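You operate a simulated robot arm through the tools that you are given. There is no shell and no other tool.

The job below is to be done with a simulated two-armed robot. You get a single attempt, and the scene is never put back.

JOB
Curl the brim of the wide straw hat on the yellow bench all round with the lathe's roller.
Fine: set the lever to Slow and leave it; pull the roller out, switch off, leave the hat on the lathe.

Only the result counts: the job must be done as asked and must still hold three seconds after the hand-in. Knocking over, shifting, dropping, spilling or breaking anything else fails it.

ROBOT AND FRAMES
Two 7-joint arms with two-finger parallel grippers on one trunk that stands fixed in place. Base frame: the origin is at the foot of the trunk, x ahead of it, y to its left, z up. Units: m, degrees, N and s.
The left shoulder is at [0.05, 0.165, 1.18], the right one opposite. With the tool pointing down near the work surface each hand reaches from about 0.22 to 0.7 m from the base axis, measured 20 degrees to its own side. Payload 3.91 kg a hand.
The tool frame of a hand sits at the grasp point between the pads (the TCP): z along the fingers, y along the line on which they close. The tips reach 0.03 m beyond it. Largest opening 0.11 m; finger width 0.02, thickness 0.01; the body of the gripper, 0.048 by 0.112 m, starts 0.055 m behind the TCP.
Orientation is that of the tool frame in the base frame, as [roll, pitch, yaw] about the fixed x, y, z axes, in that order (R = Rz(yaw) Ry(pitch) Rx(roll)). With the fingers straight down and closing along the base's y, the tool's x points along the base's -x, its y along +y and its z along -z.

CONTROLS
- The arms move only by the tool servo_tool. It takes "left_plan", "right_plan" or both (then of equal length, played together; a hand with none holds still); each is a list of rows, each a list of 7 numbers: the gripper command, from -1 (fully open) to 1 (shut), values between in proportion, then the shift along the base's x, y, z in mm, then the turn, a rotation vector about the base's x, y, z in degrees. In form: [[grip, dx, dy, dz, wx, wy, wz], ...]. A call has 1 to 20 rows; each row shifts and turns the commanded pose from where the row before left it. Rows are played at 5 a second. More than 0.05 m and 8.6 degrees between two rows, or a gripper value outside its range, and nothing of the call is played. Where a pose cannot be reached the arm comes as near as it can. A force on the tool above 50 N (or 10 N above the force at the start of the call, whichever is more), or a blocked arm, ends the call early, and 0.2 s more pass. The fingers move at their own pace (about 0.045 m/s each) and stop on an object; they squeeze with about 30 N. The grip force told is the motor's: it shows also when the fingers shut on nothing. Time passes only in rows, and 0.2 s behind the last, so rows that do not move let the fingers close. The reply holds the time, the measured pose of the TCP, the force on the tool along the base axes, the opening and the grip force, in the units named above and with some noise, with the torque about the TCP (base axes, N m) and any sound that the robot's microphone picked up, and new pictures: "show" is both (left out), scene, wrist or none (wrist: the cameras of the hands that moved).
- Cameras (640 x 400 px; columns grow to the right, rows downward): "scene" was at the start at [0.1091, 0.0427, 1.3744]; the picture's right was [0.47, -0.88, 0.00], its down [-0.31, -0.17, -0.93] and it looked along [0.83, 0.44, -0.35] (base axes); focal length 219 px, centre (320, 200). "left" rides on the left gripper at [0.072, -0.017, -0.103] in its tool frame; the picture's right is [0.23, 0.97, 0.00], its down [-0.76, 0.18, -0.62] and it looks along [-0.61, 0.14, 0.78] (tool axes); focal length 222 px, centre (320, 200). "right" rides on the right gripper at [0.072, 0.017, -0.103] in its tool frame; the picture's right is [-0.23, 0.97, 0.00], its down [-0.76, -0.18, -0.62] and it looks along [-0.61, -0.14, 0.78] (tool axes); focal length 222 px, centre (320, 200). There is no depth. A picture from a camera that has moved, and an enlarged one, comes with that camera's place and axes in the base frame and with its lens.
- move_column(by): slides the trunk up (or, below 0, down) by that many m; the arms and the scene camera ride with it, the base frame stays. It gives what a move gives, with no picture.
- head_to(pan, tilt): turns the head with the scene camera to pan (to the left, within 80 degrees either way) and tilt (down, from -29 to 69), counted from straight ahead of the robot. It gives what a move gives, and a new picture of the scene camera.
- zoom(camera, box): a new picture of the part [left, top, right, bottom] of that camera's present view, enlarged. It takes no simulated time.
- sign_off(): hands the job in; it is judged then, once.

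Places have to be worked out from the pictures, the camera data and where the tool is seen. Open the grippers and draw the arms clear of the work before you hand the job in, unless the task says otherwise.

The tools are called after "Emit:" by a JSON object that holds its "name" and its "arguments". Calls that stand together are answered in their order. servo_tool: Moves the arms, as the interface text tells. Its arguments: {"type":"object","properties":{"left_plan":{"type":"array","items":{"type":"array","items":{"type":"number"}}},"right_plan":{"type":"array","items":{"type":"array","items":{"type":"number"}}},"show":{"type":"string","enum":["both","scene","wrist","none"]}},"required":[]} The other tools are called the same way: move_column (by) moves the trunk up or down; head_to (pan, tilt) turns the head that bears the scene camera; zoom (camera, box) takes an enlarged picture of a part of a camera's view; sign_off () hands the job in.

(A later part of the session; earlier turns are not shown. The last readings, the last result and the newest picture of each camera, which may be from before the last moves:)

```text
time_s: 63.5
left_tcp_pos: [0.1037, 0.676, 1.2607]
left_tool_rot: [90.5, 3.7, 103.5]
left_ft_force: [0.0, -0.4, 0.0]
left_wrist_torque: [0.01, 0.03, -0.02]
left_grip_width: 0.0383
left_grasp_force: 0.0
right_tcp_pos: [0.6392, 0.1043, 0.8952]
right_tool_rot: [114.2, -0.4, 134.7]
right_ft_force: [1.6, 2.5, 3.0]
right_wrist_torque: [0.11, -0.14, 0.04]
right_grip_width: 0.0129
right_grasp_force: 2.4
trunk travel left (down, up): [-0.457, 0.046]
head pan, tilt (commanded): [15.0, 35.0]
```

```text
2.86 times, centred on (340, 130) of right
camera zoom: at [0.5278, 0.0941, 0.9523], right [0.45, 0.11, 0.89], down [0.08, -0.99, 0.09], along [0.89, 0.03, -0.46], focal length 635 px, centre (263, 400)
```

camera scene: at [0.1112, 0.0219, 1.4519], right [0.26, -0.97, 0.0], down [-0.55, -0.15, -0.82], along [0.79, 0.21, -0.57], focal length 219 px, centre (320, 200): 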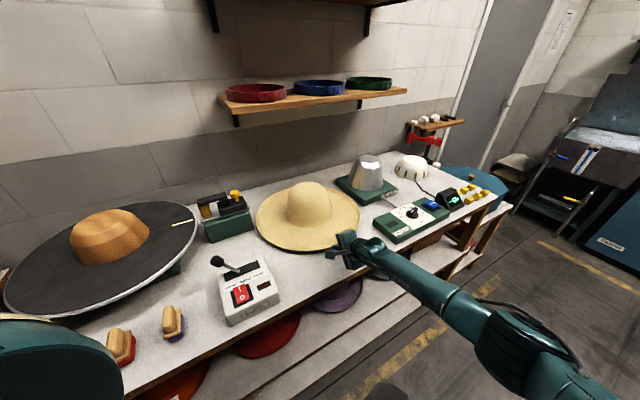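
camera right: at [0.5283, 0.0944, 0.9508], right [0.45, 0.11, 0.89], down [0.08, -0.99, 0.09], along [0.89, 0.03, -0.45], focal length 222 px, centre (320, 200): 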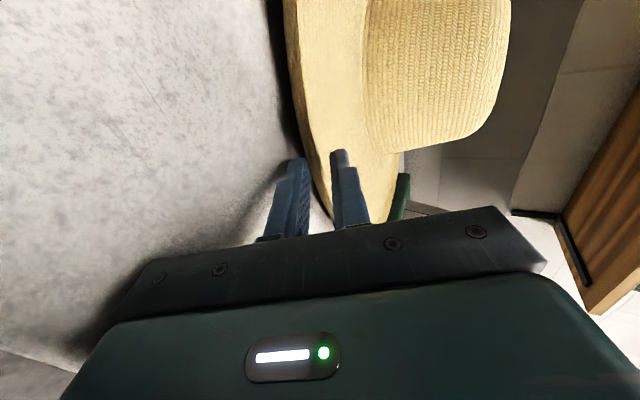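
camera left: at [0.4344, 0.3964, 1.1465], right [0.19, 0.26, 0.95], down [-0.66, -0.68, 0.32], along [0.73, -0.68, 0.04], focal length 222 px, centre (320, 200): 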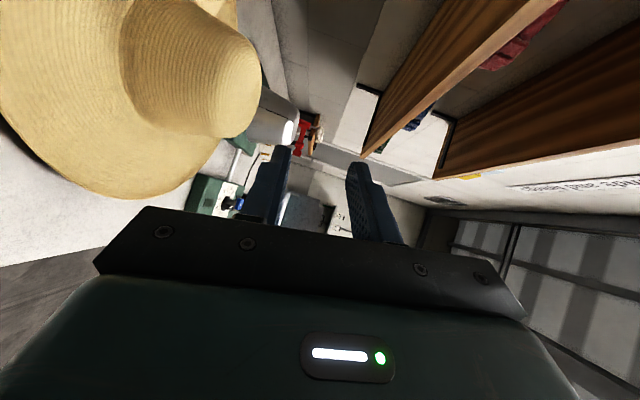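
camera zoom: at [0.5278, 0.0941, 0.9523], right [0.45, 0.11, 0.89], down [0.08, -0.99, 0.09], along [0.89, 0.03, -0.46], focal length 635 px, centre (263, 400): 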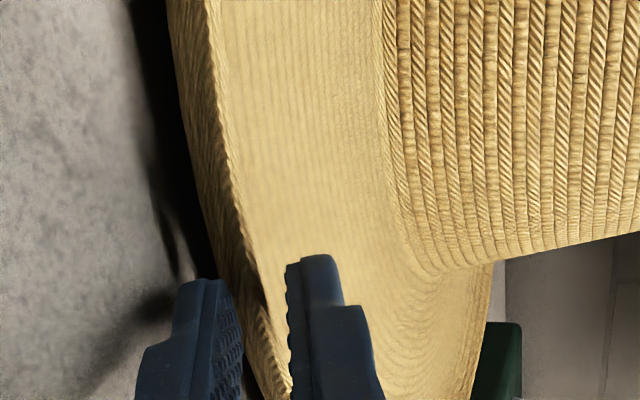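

The load dropped to 3 N and the gap is 12.9 mm. I'll raise 2 mm more and close fully.

Emit:
{"name": "servo_tool", "arguments": {"right_plan": [[0.85, 0, 0, 1, 0, 0, 0], [0.9, 0, 0, 1, 0, 0, 0], [1, 0, 0, 0, 0, 0, 0], [1, 0, 0, 0, 0, 0, 0]], "show": "wrist"}}

Emit:
{"name": "zoom", "arguments": {"camera": "right", "box": [240, 60, 440, 200]}}

Emit:
{"name": "zoom", "arguments": {"camera": "scene", "box": [245, 165, 375, 260]}}

```text
time_s: 64.5
left_tcp_pos: [0.1036, 0.677, 1.261]
left_tool_rot: [90.4, 3.8, 103.4]
left_ft_force: [-0.2, -0.9, -0.3]
left_wrist_torque: [-0.03, 0.0, 0.02]
left_grip_width: 0.0385
left_grasp_force: 0.0
right_tcp_pos: [0.6412, 0.103, 0.897]
right_tool_rot: [114.4, -0.5, 134.5]
right_ft_force: [-0.5, 0.4, 0.0]
right_wrist_torque: [0.01, 0.0, 0.02]
right_grip_width: 0.0001
right_grasp_force: 29.7
trunk travel left (down, up): [-0.457, 0.046]
head pan, tilt (commanded): [15.0, 35.0]
camera right: at [0.5285, 0.0926, 0.9528], right [0.45, 0.12, 0.88], down [0.08, -0.99, 0.09], along [0.89, 0.03, -0.46], focal length 222 px, centre (320, 200)
```

right: 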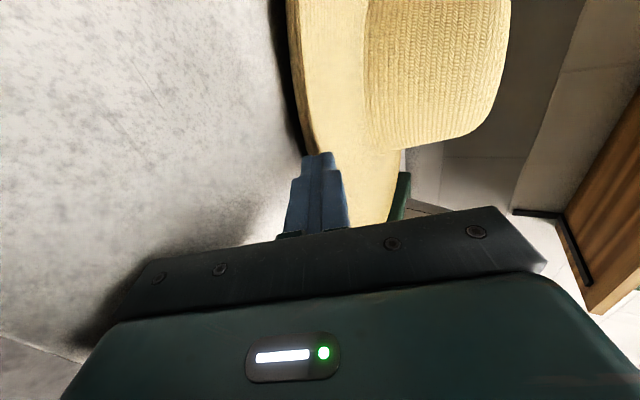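

```text
2.86 times, centred on (340, 130) of right
camera zoom: at [0.5285, 0.0926, 0.9528], right [0.45, 0.12, 0.88], down [0.08, -0.99, 0.09], along [0.89, 0.03, -0.46], focal length 635 px, centre (263, 400)
```

zoom: 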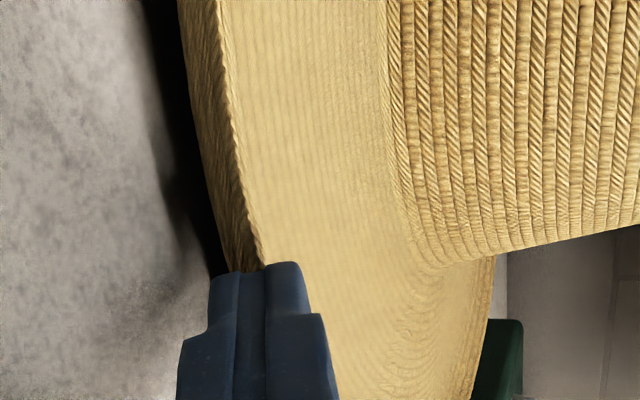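

```text
4.21 times, centred on (310, 212) of scene
camera zoom: at [0.1118, 0.0221, 1.4087], right [0.26, -0.97, 0.0], down [-0.55, -0.15, -0.82], along [0.79, 0.21, -0.57], focal length 920 px, centre (362, 147)
```

zoom: 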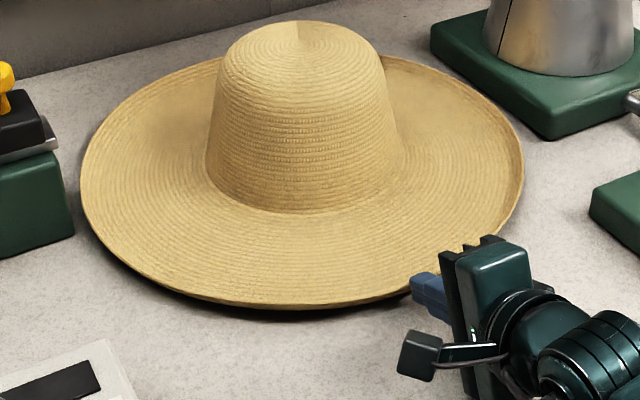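

The fingers closed beside the lip again: measurements now show the lip slopes about 48° with its faces near-parallel to a ~55° tool. In the earlier 56° pose the fingers were straddling it well, so I'll return to that, first raising the hand and lowering the trunk 8 cm to gain reach.

Emit:
{"name": "servo_tool", "arguments": {"right_plan": [[1, -8, -8, 25, 0, 0, 0], [0.5, 0, 0, 30, -5.6, 5.7, 0], [0.5, 5, 5, 30, -5.6, 5.7, 0], [0.5, 5, 5, 30, -5.6, 5.7, 0], [0.5, 5, 5, 10, -5.6, 5.7, 0], [0.5, 0, 0, 0, 0, 0, 0]], "show": "none"}}

Emit:
{"name": "move_column", "arguments": {"by": -0.08}}

Emit:
{"name": "zoom", "arguments": {"camera": "right", "box": [240, 60, 440, 200]}}

Emit:
{"name": "zoom", "arguments": {"camera": "scene", "box": [245, 140, 375, 235]}}

```text
time_s: 65.8
left_tcp_pos: [0.104, 0.6749, 1.2602]
left_tool_rot: [90.6, 3.7, 103.6]
left_ft_force: [0.1, 0.2, 0.7]
left_wrist_torque: [-0.03, -0.03, 0.03]
left_grip_width: 0.0385
left_grasp_force: 0.0
right_tcp_pos: [0.6475, 0.1096, 1.0213]
right_tool_rot: [146.3, -0.6, 134.4]
right_ft_force: [-0.4, 0.1, -0.3]
right_wrist_torque: [0.03, -0.01, 0.01]
right_grip_width: 0.0276
right_grasp_force: 0.0
trunk travel left (down, up): [-0.457, 0.046]
head pan, tilt (commanded): [15.0, 35.0]
```

```text
time_s: 67.0
left_tcp_pos: [0.1038, 0.6752, 1.1814]
left_tool_rot: [90.5, 3.6, 103.5]
left_ft_force: [0.7, -0.4, -1.0]
left_wrist_torque: [0.0, 0.01, -0.02]
left_grip_width: 0.0388
left_grasp_force: 0.0
right_tcp_pos: [0.647, 0.109, 0.9432]
right_tool_rot: [146.2, -0.5, 134.4]
right_ft_force: [0.2, -0.4, 0.3]
right_wrist_torque: [-0.01, 0.0, 0.02]
right_grip_width: 0.0274
right_grasp_force: 0.0
trunk travel left (down, up): [-0.377, 0.126]
head pan, tilt (commanded): [15.0, 35.0]
```

```text
2.86 times, centred on (340, 130) of right
camera zoom: at [0.5669, 0.1298, 1.0373], right [0.74, 0.4, 0.54], down [0.18, -0.89, 0.41], along [0.65, -0.21, -0.73], focal length 635 px, centre (263, 400)
```

zoom: 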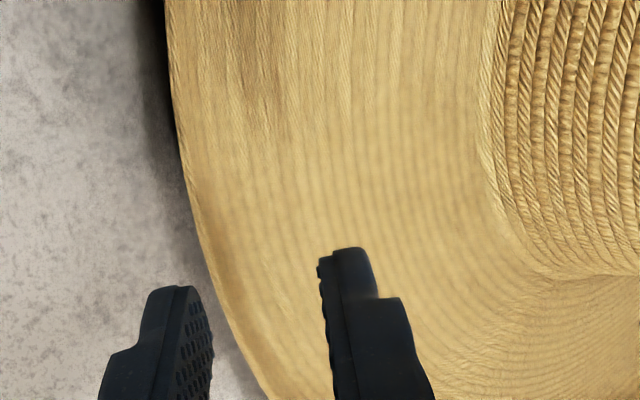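

```text
4.21 times, centred on (310, 188) of scene
camera zoom: at [0.1117, 0.022, 1.3289], right [0.26, -0.97, 0.0], down [-0.55, -0.15, -0.82], along [0.79, 0.21, -0.57], focal length 920 px, centre (362, 253)
```

zoom: 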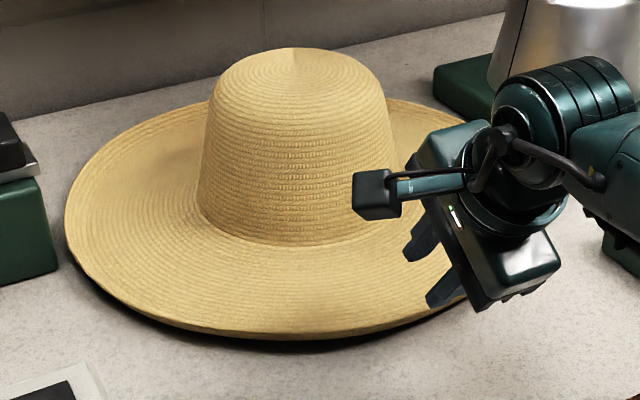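

The rim sits ~20 mm ahead of the TCP here. I'll move to straddle it: shift (8.8, 8.7) mm with the gap at 26 mm, then come down to z≈0.90 so the inner fingertip is inside the lip.

Emit:
{"name": "servo_tool", "arguments": {"right_plan": [[0.527, 8.8, 8.7, 0, 0, 0, 0], [0.527, 0, 0, -20, 0, 0, 0], [0.527, 0, 0, -18, 0, 0, 0], [0.527, 0, 0, -4, 0, 0, 0], [0.527, 0, 0, 0, 0, 0, 0]], "show": "wrist"}}

Emit:
{"name": "zoom", "arguments": {"camera": "right", "box": [240, 60, 440, 200]}}

```text
time_s: 68.2
left_tcp_pos: [0.1038, 0.6759, 1.1804]
left_tool_rot: [90.5, 3.8, 103.5]
left_ft_force: [-0.5, 0.1, -0.7]
left_wrist_torque: [-0.04, -0.02, -0.01]
left_grip_width: 0.0384
left_grasp_force: 0.1
right_tcp_pos: [0.6562, 0.1181, 0.8995]
right_tool_rot: [146.2, -0.5, 134.3]
right_ft_force: [0.5, 0.0, -0.9]
right_wrist_torque: [-0.03, -0.01, -0.03]
right_grip_width: 0.0258
right_grasp_force: 0.0
trunk travel left (down, up): [-0.377, 0.126]
head pan, tilt (commanded): [15.0, 35.0]
camera right: at [0.5755, 0.1387, 0.9946], right [0.74, 0.4, 0.54], down [0.18, -0.89, 0.41], along [0.65, -0.21, -0.73], focal length 222 px, centre (320, 200)
```

right: 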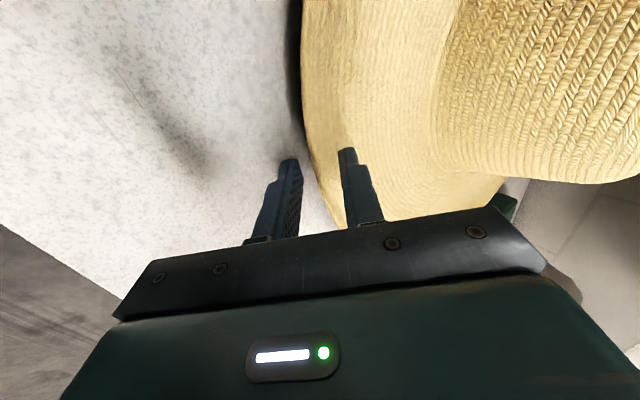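

```text
2.86 times, centred on (340, 130) of right
camera zoom: at [0.5755, 0.1387, 0.9946], right [0.74, 0.4, 0.54], down [0.18, -0.89, 0.41], along [0.65, -0.21, -0.73], focal length 635 px, centre (263, 400)
```

zoom: 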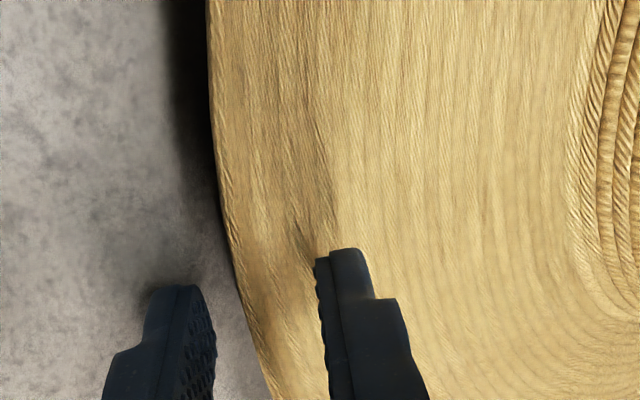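

The fingers straddle the lip with no contact yet. I'll close in steps to 17 mm and check.

Emit:
{"name": "servo_tool", "arguments": {"right_plan": [[0.6, 0, 0, 0, 0, 0, 0], [0.68, 0, 0, 0, 0, 0, 0], [0.68, 0, 0, 0, 0, 0, 0]], "show": "none"}}

Emit:
{"name": "zoom", "arguments": {"camera": "right", "box": [240, 60, 440, 200]}}

```text
time_s: 69.0
left_tcp_pos: [0.1037, 0.6774, 1.182]
left_tool_rot: [90.5, 3.6, 103.4]
left_ft_force: [0.1, -0.5, -0.1]
left_wrist_torque: [0.03, 0.01, 0.0]
left_grip_width: 0.0384
left_grasp_force: 0.0
right_tcp_pos: [0.6557, 0.1189, 0.9002]
right_tool_rot: [146.3, -0.5, 134.4]
right_ft_force: [0.7, 1.3, 1.3]
right_wrist_torque: [0.0, 0.05, 0.02]
right_grip_width: 0.0187
right_grasp_force: 1.5
trunk travel left (down, up): [-0.377, 0.126]
head pan, tilt (commanded): [15.0, 35.0]
```

```text
2.86 times, centred on (340, 130) of right
camera zoom: at [0.5754, 0.1388, 0.9949], right [0.74, 0.4, 0.54], down [0.18, -0.89, 0.41], along [0.65, -0.21, -0.73], focal length 635 px, centre (263, 400)
```

zoom: 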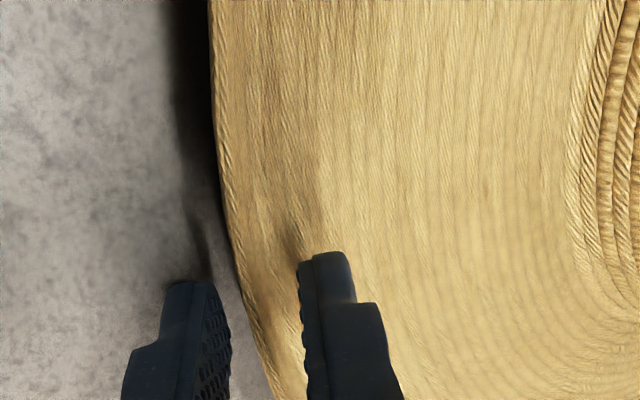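

Light contact from the inner finger as expected. Continuing to close.

Emit:
{"name": "servo_tool", "arguments": {"right_plan": [[0.75, 0, 0, 0, 0, 0, 0], [0.8, 0, 0, 0, 0, 0, 0], [0.8, 0, 0, 0, 0, 0, 0]], "show": "none"}}

Emit:
{"name": "zoom", "arguments": {"camera": "right", "box": [240, 60, 440, 200]}}

```text
time_s: 69.8
left_tcp_pos: [0.1022, 0.6744, 1.1811]
left_tool_rot: [90.4, 3.7, 103.6]
left_ft_force: [-0.4, 0.4, 0.6]
left_wrist_torque: [-0.03, 0.03, -0.03]
left_grip_width: 0.0386
left_grasp_force: 0.0
right_tcp_pos: [0.6565, 0.118, 0.9017]
right_tool_rot: [146.1, -0.5, 134.4]
right_ft_force: [-1.8, -0.1, 3.5]
right_wrist_torque: [-0.03, 0.31, 0.01]
right_grip_width: 0.0168
right_grasp_force: 29.8
trunk travel left (down, up): [-0.377, 0.126]
head pan, tilt (commanded): [15.0, 35.0]
```

```text
2.86 times, centred on (340, 130) of right
camera zoom: at [0.5752, 0.1387, 0.9955], right [0.74, 0.4, 0.54], down [0.18, -0.89, 0.41], along [0.65, -0.21, -0.73], focal length 635 px, centre (263, 400)
```

zoom: 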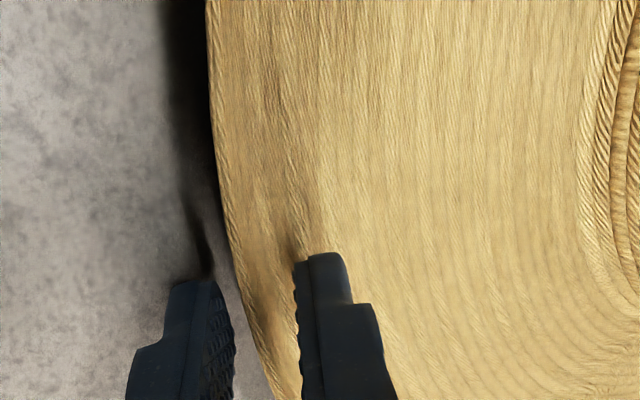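

The grip is holding at 16.8 mm with the full 30 N: the lip is pinched. I'll command full closure and lift slowly 2 cm, watching whether the hat follows level.

Emit:
{"name": "servo_tool", "arguments": {"right_plan": [[1, 0, 0, 0, 0, 0, 0], [1, 0, 0, 5, 0, 0, 0], [1, 0, 0, 5, 0, 0, 0], [1, 0, 0, 5, 0, 0, 0], [1, 0, 0, 5, 0, 0, 0], [1, 0, 0, 0, 0, 0, 0]], "show": "both"}}

Emit:
{"name": "zoom", "arguments": {"camera": "scene", "box": [245, 140, 375, 235]}}

```text
time_s: 71.2
left_tcp_pos: [0.1041, 0.6752, 1.181]
left_tool_rot: [90.6, 3.7, 103.5]
left_ft_force: [0.4, 0.7, -1.0]
left_wrist_torque: [0.02, -0.01, 0.0]
left_grip_width: 0.0383
left_grasp_force: 0.0
right_tcp_pos: [0.6564, 0.1165, 0.9202]
right_tool_rot: [146.2, -0.4, 134.3]
right_ft_force: [-1.2, -0.5, -1.7]
right_wrist_torque: [-0.17, 0.16, 0.01]
right_grip_width: 0.0111
right_grasp_force: 29.6
trunk travel left (down, up): [-0.377, 0.126]
head pan, tilt (commanded): [15.0, 35.0]
camera scene: at [0.112, 0.0222, 1.3288], right [0.26, -0.97, 0.0], down [-0.55, -0.15, -0.82], along [0.79, 0.21, -0.57], focal length 219 px, centre (320, 200)
camera right: at [0.5763, 0.1384, 1.0147], right [0.74, 0.4, 0.54], down [0.18, -0.89, 0.41], along [0.65, -0.21, -0.73], focal length 222 px, centre (320, 200)
```

scene: 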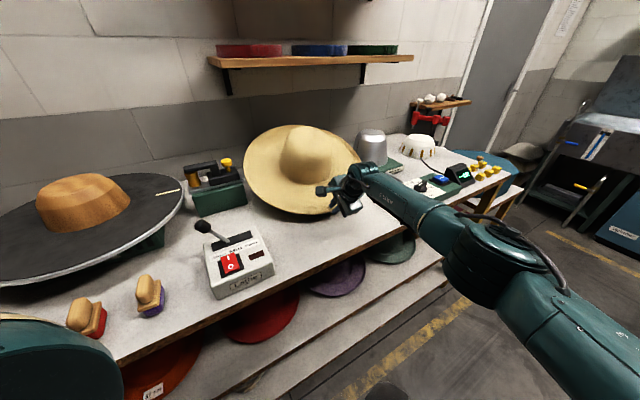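
right: 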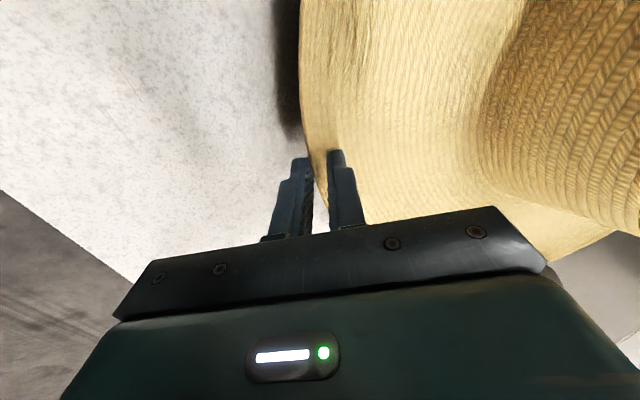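

```text
4.21 times, centred on (310, 188) of scene
camera zoom: at [0.112, 0.0222, 1.3288], right [0.26, -0.97, 0.0], down [-0.55, -0.15, -0.82], along [0.79, 0.21, -0.57], focal length 920 px, centre (362, 253)
```

zoom: 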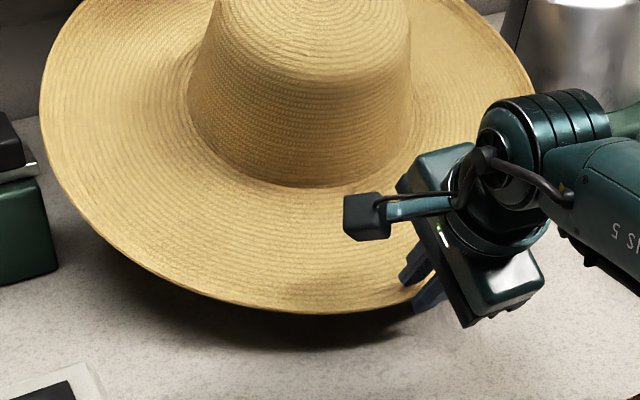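

The hat is up: the squeeze on the lip tipped its far side upward and the right hand now carries it (≈1.7 N, firm 30 N grip). I'll lift it further while drawing it back from the wall shelf.

Emit:
{"name": "servo_tool", "arguments": {"right_plan": [[1, 0, 0, 20, 0, 0, 0], [1, -4, -4, 25, 0, 0, 0], [1, -8, -8, 25, 0, 0, 0], [1, -8, -8, 25, 0, 0, 0], [1, -8, -8, 25, 0, 0, 0], [1, -8, -8, 25, 0, 0, 0], [1, -8, -8, 25, 0, 0, 0], [1, -8, -8, 20, 0, 0, 0], [1, 0, 0, 0, 0, 0, 0]], "show": "both"}}

```text
time_s: 73.2
left_tcp_pos: [0.1039, 0.6764, 1.1802]
left_tool_rot: [90.6, 3.7, 103.5]
left_ft_force: [0.4, 0.2, 0.1]
left_wrist_torque: [0.03, -0.01, 0.01]
left_grip_width: 0.0383
left_grasp_force: 0.0
right_tcp_pos: [0.605, 0.0669, 1.1087]
right_tool_rot: [146.2, -0.5, 134.3]
right_ft_force: [0.4, 0.0, -1.5]
right_wrist_torque: [-0.2, 0.2, 0.02]
right_grip_width: 0.0108
right_grasp_force: 29.9
trunk travel left (down, up): [-0.377, 0.126]
head pan, tilt (commanded): [15.0, 35.0]
camera scene: at [0.1121, 0.0222, 1.3288], right [0.26, -0.97, 0.0], down [-0.55, -0.15, -0.82], along [0.79, 0.21, -0.57], focal length 219 px, centre (320, 200)
camera right: at [0.5247, 0.0876, 1.2041], right [0.74, 0.4, 0.54], down [0.18, -0.89, 0.41], along [0.65, -0.21, -0.73], focal length 222 px, centre (320, 200)
```

scene: 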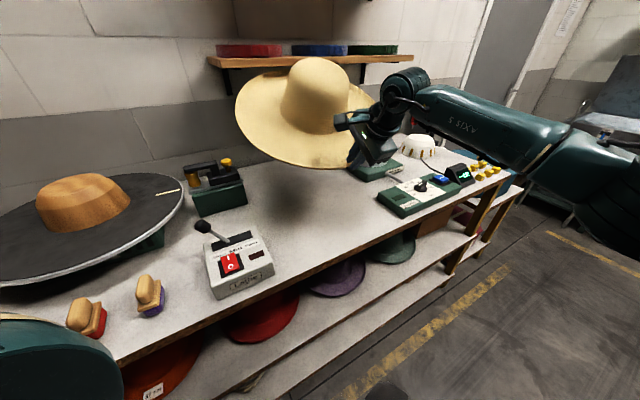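
right: 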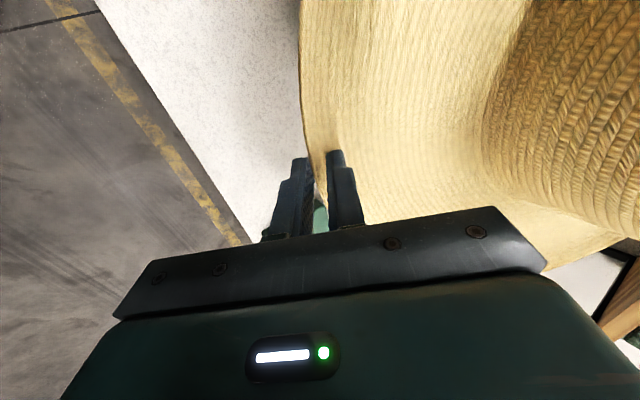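

The hat hangs securely from the right hand (150 g), tilted ~30° far side up. I'll carry it toward a hand-over spot in front of the robot, turning the hand to point nearly straight down so the hat comes level.

Emit:
{"name": "servo_tool", "arguments": {"right_plan": [[1, -21, 11, 4, -2.4, 2.0, 1.6], [1, -21, 11, 4, -2.4, 2.0, 1.6], [1, -21, 11, 4, -2.4, 1.95, 1.6], [1, -21, 11, 4, -2.4, 1.9, 1.6], [1, -21, 11, 4, -2.4, 1.85, 1.6], [1, -21, 11, 2, -2.4, 1.8, 1.6], [1, -21, 11, 0, -2.4, 1.75, 1.6], [1, -21, 11, 0, -2.4, 1.7, 1.6], [1, -21, 11, 0, -2.5, 1.6, 1.6], [1, -21, 11, 0, -2.5, 1.5, 1.6], [1, 0, 0, 0, 0, 0, 0]], "show": "both"}}

```text
time_s: 75.6
left_tcp_pos: [0.104, 0.676, 1.1803]
left_tool_rot: [90.5, 3.7, 103.5]
left_ft_force: [-0.5, -0.1, -0.6]
left_wrist_torque: [0.0, 0.0, -0.03]
left_grip_width: 0.0383
left_grasp_force: 0.0
right_tcp_pos: [0.3949, 0.1763, 1.1324]
right_tool_rot: [176.4, 0.1, 150.4]
right_ft_force: [-0.6, 0.4, -1.2]
right_wrist_torque: [-0.22, 0.12, -0.04]
right_grip_width: 0.0104
right_grasp_force: 29.8
trunk travel left (down, up): [-0.377, 0.126]
head pan, tilt (commanded): [15.0, 35.0]
camera scene: at [0.1121, 0.022, 1.3288], right [0.26, -0.97, 0.0], down [-0.55, -0.15, -0.82], along [0.79, 0.21, -0.57], focal length 219 px, centre (320, 200)
camera right: at [0.3375, 0.2214, 1.2356], right [0.68, 0.73, 0.06], down [0.56, -0.56, 0.61], along [0.48, -0.38, -0.79], focal length 222 px, centre (320, 200)
```

scene: 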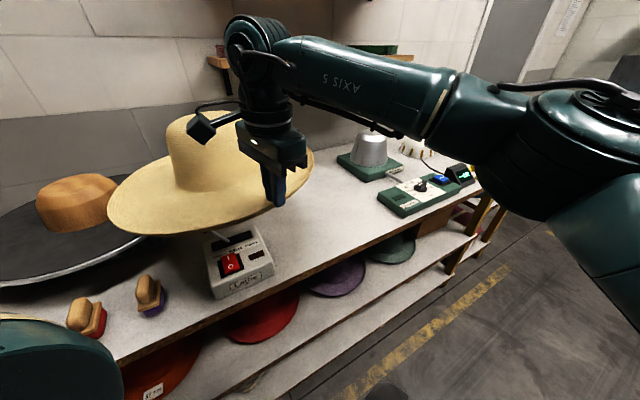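
right: 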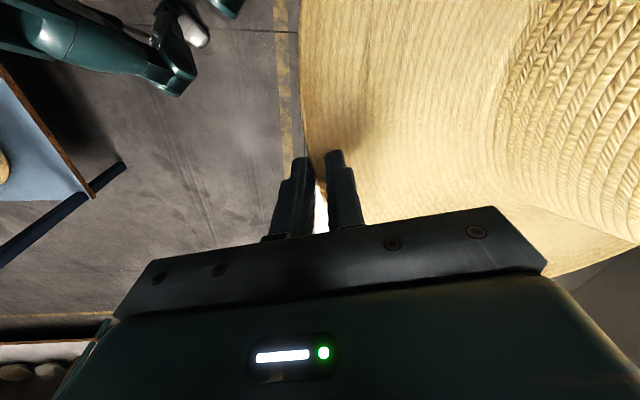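

The hat is now nearly level in front of the robot, held at its right-rear rim. I'll zoom to judge its attitude and locate its rim for the left hand.

Emit:
{"name": "zoom", "arguments": {"camera": "scene", "box": [90, 90, 330, 250]}}

Emit:
{"name": "zoom", "arguments": {"camera": "left", "box": [0, 0, 640, 400]}}

```text
2.50 times, centred on (210, 170) of scene
camera zoom: at [0.1121, 0.022, 1.3288], right [0.26, -0.97, 0.0], down [-0.55, -0.15, -0.82], along [0.79, 0.21, -0.57], focal length 546 px, centre (595, 275)
```

zoom: 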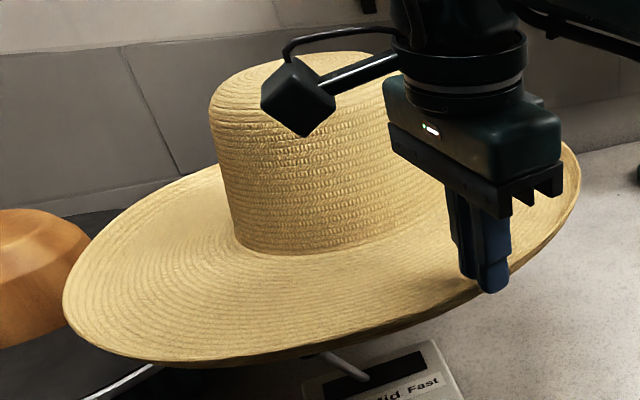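

```text
1.00 times, centred on (320, 200) of left (not enlarged: the box is as wide or as high as the picture)
camera zoom: at [-0.0135, 0.721, 1.1618], right [-0.06, 0.28, 0.96], down [-0.43, -0.87, 0.23], along [0.9, -0.4, 0.17], focal length 222 px, centre (320, 200)
```

zoom: 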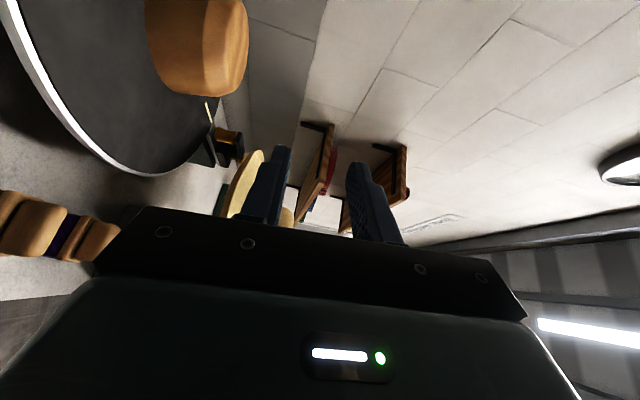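

The hat is level with its rim at z≈1.09 and centre ≈ (0.50, 0.36). I'll bring the left hand to pointing straight down above the rim's near-left side at about (0.287, 0.361), closing along x.

Emit:
{"name": "servo_tool", "arguments": {"left_plan": [[0.3, 10, -26, 8, -1.97, 7.95, -1.2], [0.3, 14, -28, 8, -1.97, 7.95, -1.2], [0.3, 17, -29, 6, -1.97, 7.95, -1.2], [0.3, 17, -29, 4, -1.97, 7.95, -1.2], [0.3, 17, -29, 4, -1.97, 7.95, -1.2], [0.3, 18, -29, 4, -1.97, 7.95, -1.2], [0.3, 18, -29, 2, -1.97, 7.95, -1.2], [0.3, 18, -29, 2, -1.97, 7.95, -1.2], [0.3, 18, -29, 2, -1.97, 7.95, -1.2], [0.3, 18, -29, 0, -1.97, 7.95, -1.2], [0.3, 18, -29, 0, -1.97, 7.95, -1.2], [0.3, 0, 0, 0, 0, 0, 0]], "show": "both"}}

```text
time_s: 78.2
left_tcp_pos: [0.2864, 0.3779, 1.2189]
left_tool_rot: [-178.6, 8.9, 99.3]
left_ft_force: [-0.5, -0.5, 1.5]
left_wrist_torque: [0.01, 0.03, 0.01]
left_grip_width: 0.0387
left_grasp_force: 0.1
left hand out of reach, approached as far as the arm can: row 11
right_tcp_pos: [0.4006, 0.1718, 1.139]
right_tool_rot: [175.8, -0.2, 149.4]
right_ft_force: [-1.0, 0.5, -0.9]
right_wrist_torque: [-0.2, 0.1, -0.02]
right_grip_width: 0.0099
right_grasp_force: 29.9
trunk travel left (down, up): [-0.377, 0.126]
head pan, tilt (commanded): [15.0, 35.0]
camera scene: at [0.1117, 0.0219, 1.3289], right [0.26, -0.97, 0.0], down [-0.55, -0.15, -0.82], along [0.79, 0.21, -0.57], focal length 219 px, centre (320, 200)
camera left: at [0.2585, 0.4619, 1.311], right [0.93, 0.37, -0.06], down [0.3, -0.62, 0.73], along [0.24, -0.69, -0.68], focal length 222 px, centre (320, 200)
```

scene: 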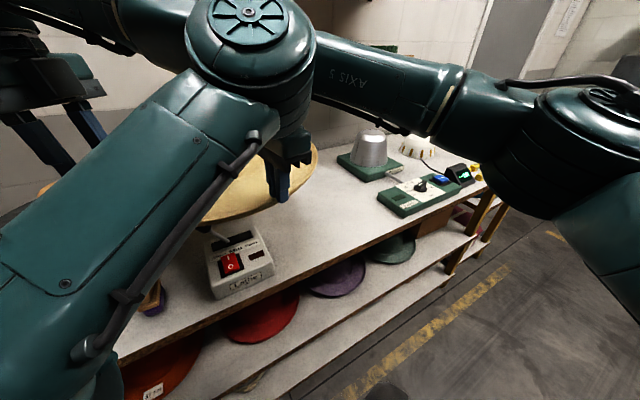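
left: 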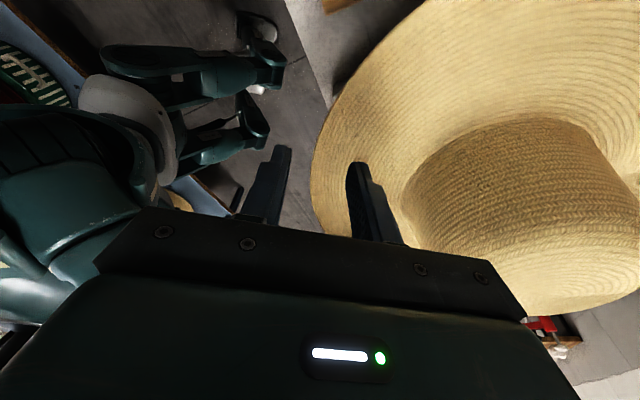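

The right hand got nudged ~8 mm — the left elbow is brushing the right forearm. I'll back the left hand off to the left, then shift the hat further left for the hand-over.

Emit:
{"name": "servo_tool", "arguments": {"left_plan": [[0.3, -10, 30, 0, 0, 0, 0], [0.3, -12, 30, 0, 0, 0, 0], [0.3, -12, 30, 0, 0, 0, 0], [0.3, -12, 30, 0, 0, 0, 0], [0.3, -12, 30, 0, 0, 0, 0], [0.3, -12, 30, 0, 0, 0, 0], [0.3, 0, 0, 0, 0, 0, 0]], "show": "both"}}

```text
time_s: 79.1
left_tcp_pos: [0.2524, 0.4691, 1.2188]
left_tool_rot: [-179.2, 8.7, 98.9]
left_ft_force: [0.4, -0.1, 1.2]
left_wrist_torque: [0.01, 0.0, 0.01]
left_grip_width: 0.0384
left_grasp_force: 0.1
right_tcp_pos: [0.3922, 0.178, 1.1288]
right_tool_rot: [176.6, 0.5, 150.2]
right_ft_force: [0.3, 0.6, -2.3]
right_wrist_torque: [-0.3, 0.07, -0.03]
right_grip_width: 0.0095
right_grasp_force: 29.9
trunk travel left (down, up): [-0.377, 0.126]
head pan, tilt (commanded): [15.0, 35.0]
stopped in row 4 (right hand): the force on the tool passed its limit at 60 N (the readings are from after the stop); the commanded pose is now the measured one
camera scene: at [0.1123, 0.0217, 1.3288], right [0.26, -0.97, 0.0], down [-0.55, -0.15, -0.82], along [0.79, 0.21, -0.57], focal length 219 px, centre (320, 200)
camera left: at [0.223, 0.5536, 1.3121], right [0.93, 0.37, -0.05], down [0.29, -0.62, 0.73], along [0.24, -0.69, -0.68], focal length 222 px, centre (320, 200)
```

scene: 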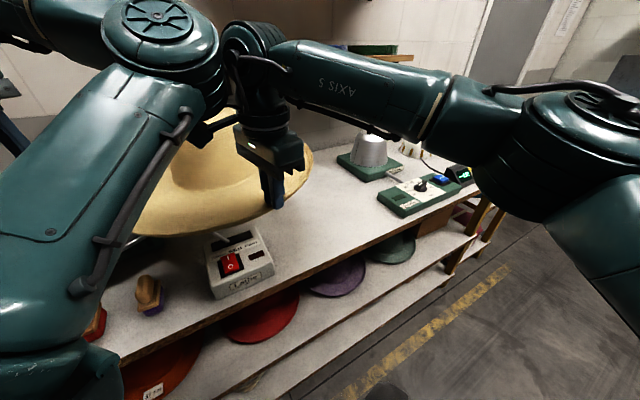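
left: 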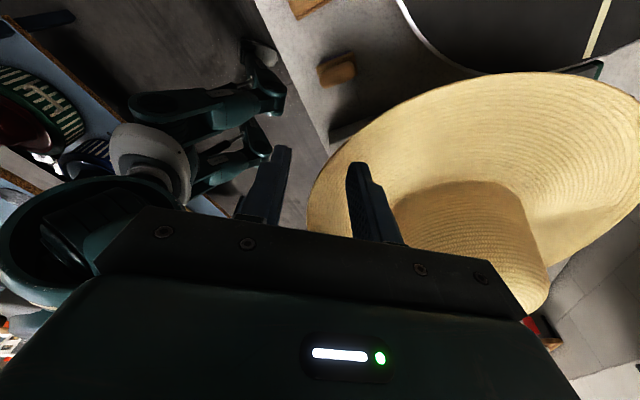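

The arms brushed as they separated but the hat is still held. I'll move the left hand further left and away before anything else.

Emit:
{"name": "servo_tool", "arguments": {"left_plan": [[0.3, -12, 30, 0, 0, 0, 0], [0.3, -14, 30, 0, 0, 0, 0], [0.3, -14, 30, 0, 0, 0, 0], [0.3, -14, 30, 0, 0, 0, 0], [0.3, -14, 25, 0, 0, 0, 0], [0.3, 0, 0, 0, 0, 0, 0]], "show": "both"}}

Emit:
{"name": "zoom", "arguments": {"camera": "scene", "box": [90, 90, 330, 250]}}

```text
time_s: 80.5
left_tcp_pos: [0.1837, 0.6151, 1.2171]
left_tool_rot: [-179.2, 8.8, 99.0]
left_ft_force: [-0.4, 0.0, -0.7]
left_wrist_torque: [0.01, -0.01, 0.0]
left_grip_width: 0.0388
left_grasp_force: 0.1
right_tcp_pos: [0.3922, 0.1783, 1.1295]
right_tool_rot: [176.6, 0.5, 150.2]
right_ft_force: [0.4, 0.3, -1.4]
right_wrist_torque: [-0.2, 0.16, 0.02]
right_grip_width: 0.0095
right_grasp_force: 30.2
trunk travel left (down, up): [-0.377, 0.126]
head pan, tilt (commanded): [15.0, 35.0]
camera scene: at [0.1121, 0.022, 1.3288], right [0.26, -0.97, 0.0], down [-0.55, -0.15, -0.82], along [0.79, 0.21, -0.57], focal length 219 px, centre (320, 200)
camera left: at [0.1542, 0.698, 1.3103], right [0.93, 0.37, -0.05], down [0.29, -0.62, 0.73], along [0.24, -0.69, -0.68], focal length 222 px, centre (320, 200)
```

scene: 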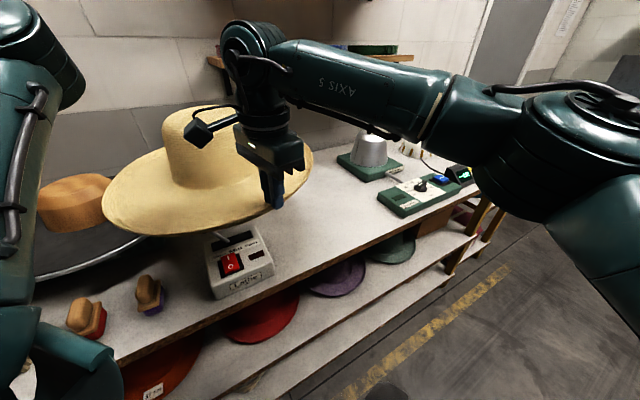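
left: 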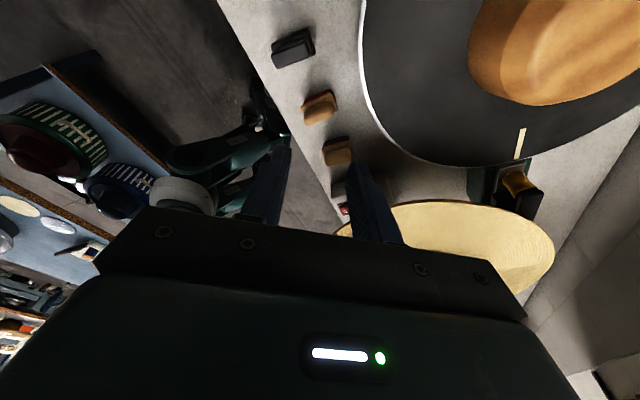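

```text
2.50 times, centred on (210, 170) of scene
camera zoom: at [0.1121, 0.022, 1.3288], right [0.26, -0.97, 0.0], down [-0.55, -0.15, -0.82], along [0.79, 0.21, -0.57], focal length 546 px, centre (595, 275)
```

zoom: 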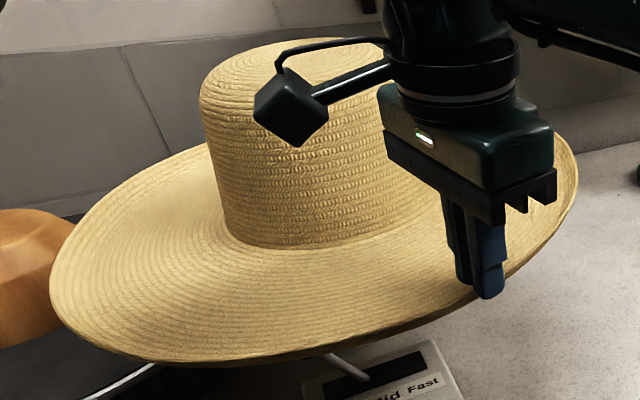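

The hat is still held level. A horizontal left-hand grasp keeps its elbow outside, so: raise the trunk 5 cm for clearance over the lathe block, then bring the left hand back to a near-horizontal pose (20° down) at the left.

Emit:
{"name": "move_column", "arguments": {"by": 0.05}}

Emit:
{"name": "servo_tool", "arguments": {"left_plan": [[0.3, -10, 3, 0, 1.45, -7.76, -0.26], [0.3, -12, 3, 0, 1.45, -7.76, -0.26], [0.3, -12, 3, 0, 1.45, -7.76, -0.26], [0.3, -12, 3, 0, 1.45, -7.76, -0.26], [0.3, -12, 3, 0, 1.45, -7.76, -0.26], [0.3, -12, 3, 0, 1.45, -7.76, -0.26], [0.3, -12, 3, -5, 1.45, -7.76, -0.26], [0.3, -12, 3, -5, 1.45, -7.76, -0.26], [0.3, -12, 3, -5, 1.45, -7.76, -0.26], [0.3, 0, 0, 0, 0, 0, 0]], "show": "both"}}

```text
time_s: 81.4
left_tcp_pos: [0.1823, 0.6141, 1.267]
left_tool_rot: [-179.3, 8.8, 99.1]
left_ft_force: [0.6, -0.2, 0.1]
left_wrist_torque: [0.02, 0.01, 0.01]
left_grip_width: 0.0384
left_grasp_force: 0.1
right_tcp_pos: [0.3929, 0.1792, 1.1786]
right_tool_rot: [176.7, 0.4, 150.1]
right_ft_force: [-0.2, 0.3, -1.6]
right_wrist_torque: [-0.24, 0.15, -0.02]
right_grip_width: 0.01
right_grasp_force: 29.3
trunk travel left (down, up): [-0.427, 0.076]
head pan, tilt (commanded): [15.0, 35.0]
```

```text
time_s: 83.6
left_tcp_pos: [0.0775, 0.6418, 1.252]
left_tool_rot: [109.9, 0.0, 90.0]
left_ft_force: [-0.2, -0.2, 0.2]
left_wrist_torque: [-0.01, 0.02, -0.04]
left_grip_width: 0.0384
left_grasp_force: 0.0
right_tcp_pos: [0.3929, 0.178, 1.1796]
right_tool_rot: [176.5, 0.5, 150.0]
right_ft_force: [-0.1, 0.6, -1.9]
right_wrist_torque: [-0.19, 0.13, -0.02]
right_grip_width: 0.0096
right_grasp_force: 29.5
trunk travel left (down, up): [-0.427, 0.076]
head pan, tilt (commanded): [15.0, 35.0]
camera scene: at [0.1121, 0.0218, 1.3788], right [0.26, -0.97, 0.0], down [-0.55, -0.15, -0.82], along [0.79, 0.21, -0.57], focal length 219 px, centre (320, 200)
camera left: at [-0.0253, 0.7139, 1.273], right [0.33, 0.23, 0.92], down [-0.53, -0.76, 0.38], along [0.78, -0.61, -0.13], focal length 222 px, centre (320, 200)
```

scene: 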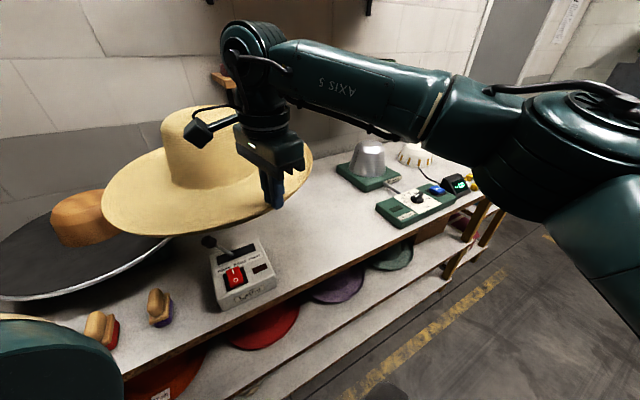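
left: 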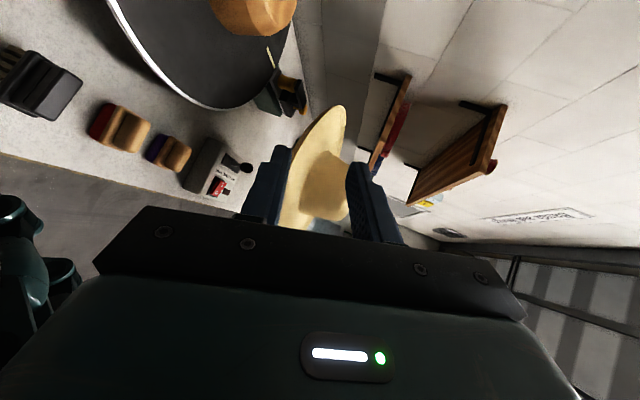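

Left hand is in place at the left, well clear. Now I carry the hat left with the right hand toward (0.37, 0.38), turning 10°.

Emit:
{"name": "servo_tool", "arguments": {"right_plan": [[1, -2, 15, 0, 0, 0, 1], [1, -3, 22, 0, 0, 0, 1.25], [1, -3, 25, 0, 0, 0, 1.25], [1, -3, 25, 0, 0, 0, 1.25], [1, -3, 25, 0, 0, 0, 1.25], [1, -3, 25, 0, 0, 0, 1.25], [1, -3, 25, 0, 0, 0, 1.25], [1, -3, 22, 0, 0, 0, 1.25], [1, -2, 15, 0, 0, 0, 0.5], [1, 0, 0, 0, 0, 0, 0]], "show": "both"}}

Emit:
{"name": "zoom", "arguments": {"camera": "left", "box": [120, 0, 520, 250]}}

```text
time_s: 85.8
left_tcp_pos: [0.0778, 0.6419, 1.2512]
left_tool_rot: [110.0, 0.1, 89.9]
left_ft_force: [0.6, 0.3, -0.6]
left_wrist_torque: [-0.02, -0.01, 0.02]
left_grip_width: 0.0386
left_grasp_force: 0.1
right_tcp_pos: [0.4227, 0.1979, 1.1716]
right_tool_rot: [176.5, 0.5, 160.4]
right_ft_force: [0.1, 0.7, -0.8]
right_wrist_torque: [-0.25, 0.07, 0.01]
right_grip_width: 0.0094
right_grasp_force: 30.1
right hand out of reach, approached as far as the arm can: row 2, 3, 4, 5, 6, 7, 8, 9
trunk travel left (down, up): [-0.427, 0.076]
head pan, tilt (commanded): [15.0, 35.0]
camera scene: at [0.1119, 0.0222, 1.3788], right [0.26, -0.97, 0.0], down [-0.55, -0.15, -0.82], along [0.79, 0.21, -0.57], focal length 219 px, centre (320, 200)
camera right: at [0.3577, 0.233, 1.2743], right [0.54, 0.84, 0.06], down [0.64, -0.46, 0.62], along [0.55, -0.29, -0.78], focal length 222 px, centre (320, 200)
```

scene: 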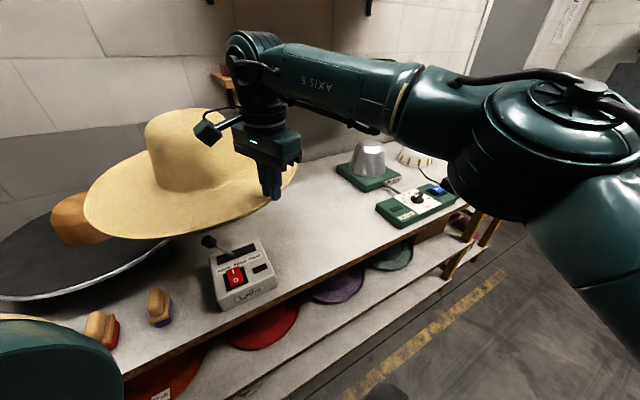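
right: 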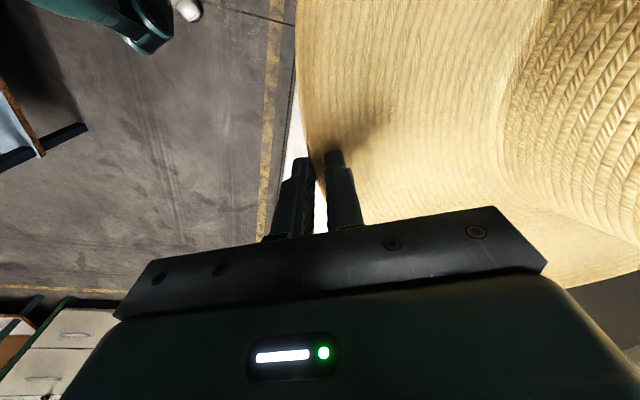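

```text
1.60 times, centred on (320, 125) of left
camera zoom: at [-0.0253, 0.7143, 1.2728], right [0.33, 0.23, 0.91], down [-0.52, -0.76, 0.38], along [0.78, -0.61, -0.13], focal length 355 px, centre (320, 320)
```

zoom: 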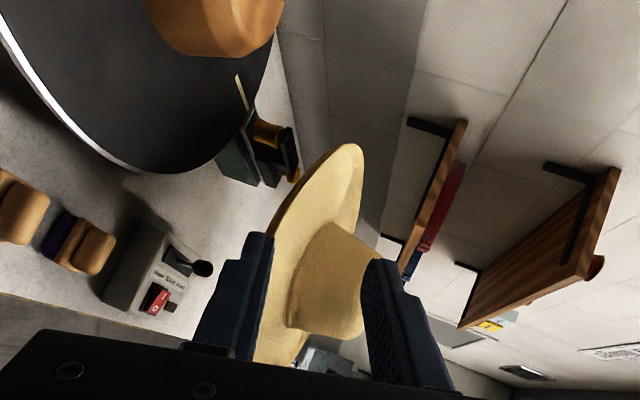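

The right arm tops out at (0.423, 0.198) with the hat centred near (0.495, 0.40). I'll bring the left hand in from the left side instead, pointing −30° in azimuth and 20° down, to a spot ~10 cm outside the rim, with the gripper opened to 70 mm.

Emit:
{"name": "servo_tool", "arguments": {"left_plan": [[-0.27, 19, -11, -10, 0, 0, -3.75], [-0.27, 19, -11, -10, 0, 0, -3.75], [-0.27, 19, -11, -10, 0, 0, -3.75], [-0.27, 19, -11, -10, 0, 0, -3.75], [-0.27, 19, -11, -10, 0, 0, -3.75], [-0.27, 19, -11, -10, 0, 0, -3.75], [-0.27, 19, -12, -10, 0, 0, -3.75], [-0.27, 19, -12, -12, 0, 0, -3.75], [-0.27, 0, 0, 0, 0, 0, 0]], "show": "both"}}

Emit:
{"name": "zoom", "arguments": {"camera": "left", "box": [120, 0, 520, 250]}}

```text
time_s: 87.8
left_tcp_pos: [0.2301, 0.5506, 1.1688]
left_tool_rot: [110.0, 0.0, 60.0]
left_ft_force: [0.3, 0.2, 0.6]
left_wrist_torque: [0.01, 0.04, 0.01]
left_grip_width: 0.0701
left_grasp_force: 0.0
right_tcp_pos: [0.422, 0.1981, 1.1717]
right_tool_rot: [176.5, 0.6, 160.3]
right_ft_force: [0.1, 0.6, -0.9]
right_wrist_torque: [-0.23, 0.07, 0.02]
right_grip_width: 0.0094
right_grasp_force: 30.0
trunk travel left (down, up): [-0.427, 0.076]
head pan, tilt (commanded): [15.0, 35.0]
camera scene: at [0.1118, 0.0221, 1.3789], right [0.26, -0.97, 0.0], down [-0.55, -0.15, -0.82], along [0.79, 0.21, -0.57], focal length 219 px, centre (320, 200)
camera left: at [0.1774, 0.6651, 1.1902], right [0.4, 0.03, 0.91], down [-0.84, -0.4, 0.38], along [0.37, -0.92, -0.13], focal length 222 px, centre (320, 200)
```

scene: 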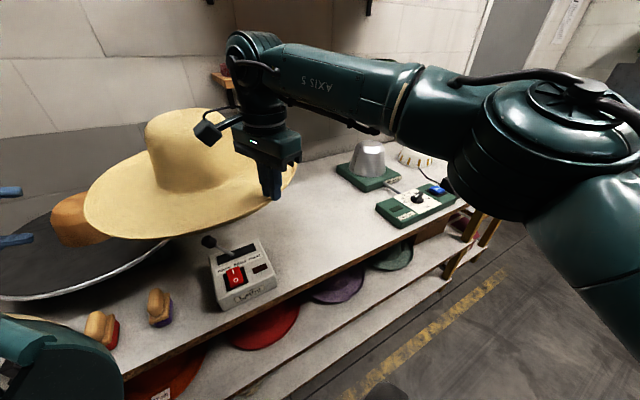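
left: 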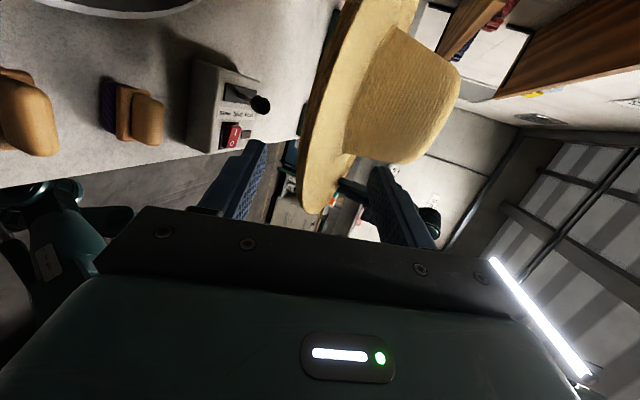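

```text
1.60 times, centred on (320, 125) of left
camera zoom: at [0.1774, 0.6651, 1.1902], right [0.4, 0.03, 0.91], down [-0.84, -0.4, 0.38], along [0.37, -0.92, -0.13], focal length 355 px, centre (320, 320)
```

zoom: 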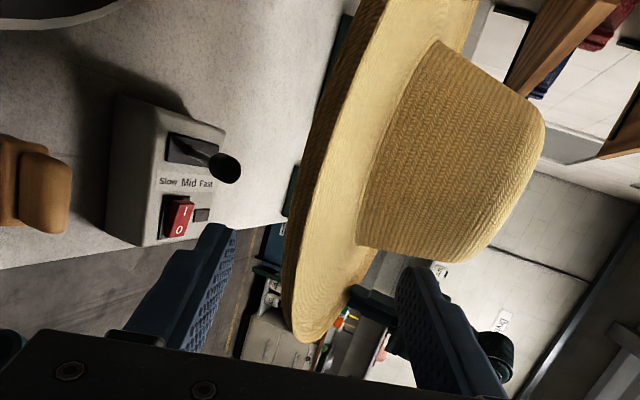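

The left camera shows the hat's rim ahead between the open fingers, roughly level. I'll advance 70 mm along the finger axis and re-check the alignment.

Emit:
{"name": "servo_tool", "arguments": {"left_plan": [[-0.27, 19, -11, -8, 0, 0, 0], [-0.27, 19, -11, -8, 0, 0, 0], [-0.27, 19, -11, -8, 0, 0, 0], [-0.27, 0, 0, 0, 0, 0, 0]], "show": "both"}}

Emit:
{"name": "zoom", "arguments": {"camera": "left", "box": [120, 0, 520, 250]}}

```text
time_s: 88.8
left_tcp_pos: [0.2866, 0.5164, 1.145]
left_tool_rot: [109.9, 0.1, 60.0]
left_ft_force: [0.3, 0.5, 0.4]
left_wrist_torque: [0.04, 0.0, 0.01]
left_grip_width: 0.0698
left_grasp_force: 0.0
right_tcp_pos: [0.4218, 0.1986, 1.1708]
right_tool_rot: [176.5, 0.5, 160.3]
right_ft_force: [-0.7, 0.0, -1.4]
right_wrist_torque: [-0.26, 0.07, 0.0]
right_grip_width: 0.0092
right_grasp_force: 30.1
trunk travel left (down, up): [-0.427, 0.076]
head pan, tilt (commanded): [15.0, 35.0]
camera scene: at [0.1118, 0.0223, 1.3789], right [0.26, -0.97, 0.0], down [-0.55, -0.15, -0.82], along [0.79, 0.21, -0.57], focal length 219 px, centre (320, 200)
camera left: at [0.2331, 0.6308, 1.166], right [0.4, 0.03, 0.91], down [-0.84, -0.4, 0.38], along [0.37, -0.92, -0.13], focal length 222 px, centre (320, 200)
```

scene: 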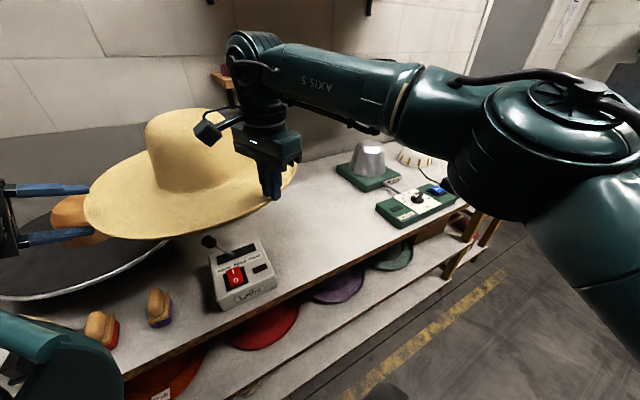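
left: 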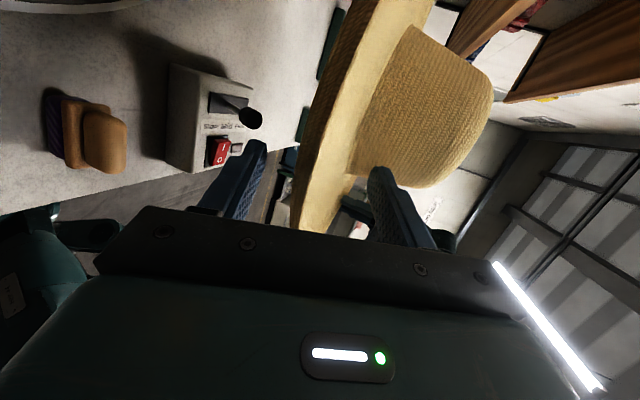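

```text
1.60 times, centred on (320, 125) of left
camera zoom: at [0.2331, 0.6308, 1.166], right [0.4, 0.03, 0.91], down [-0.84, -0.4, 0.38], along [0.37, -0.92, -0.13], focal length 355 px, centre (320, 320)
```

zoom: 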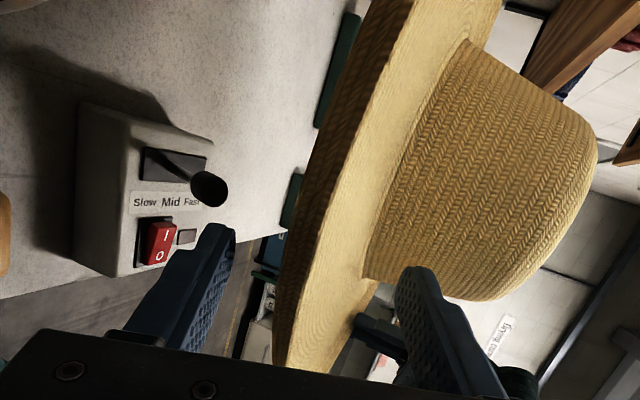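

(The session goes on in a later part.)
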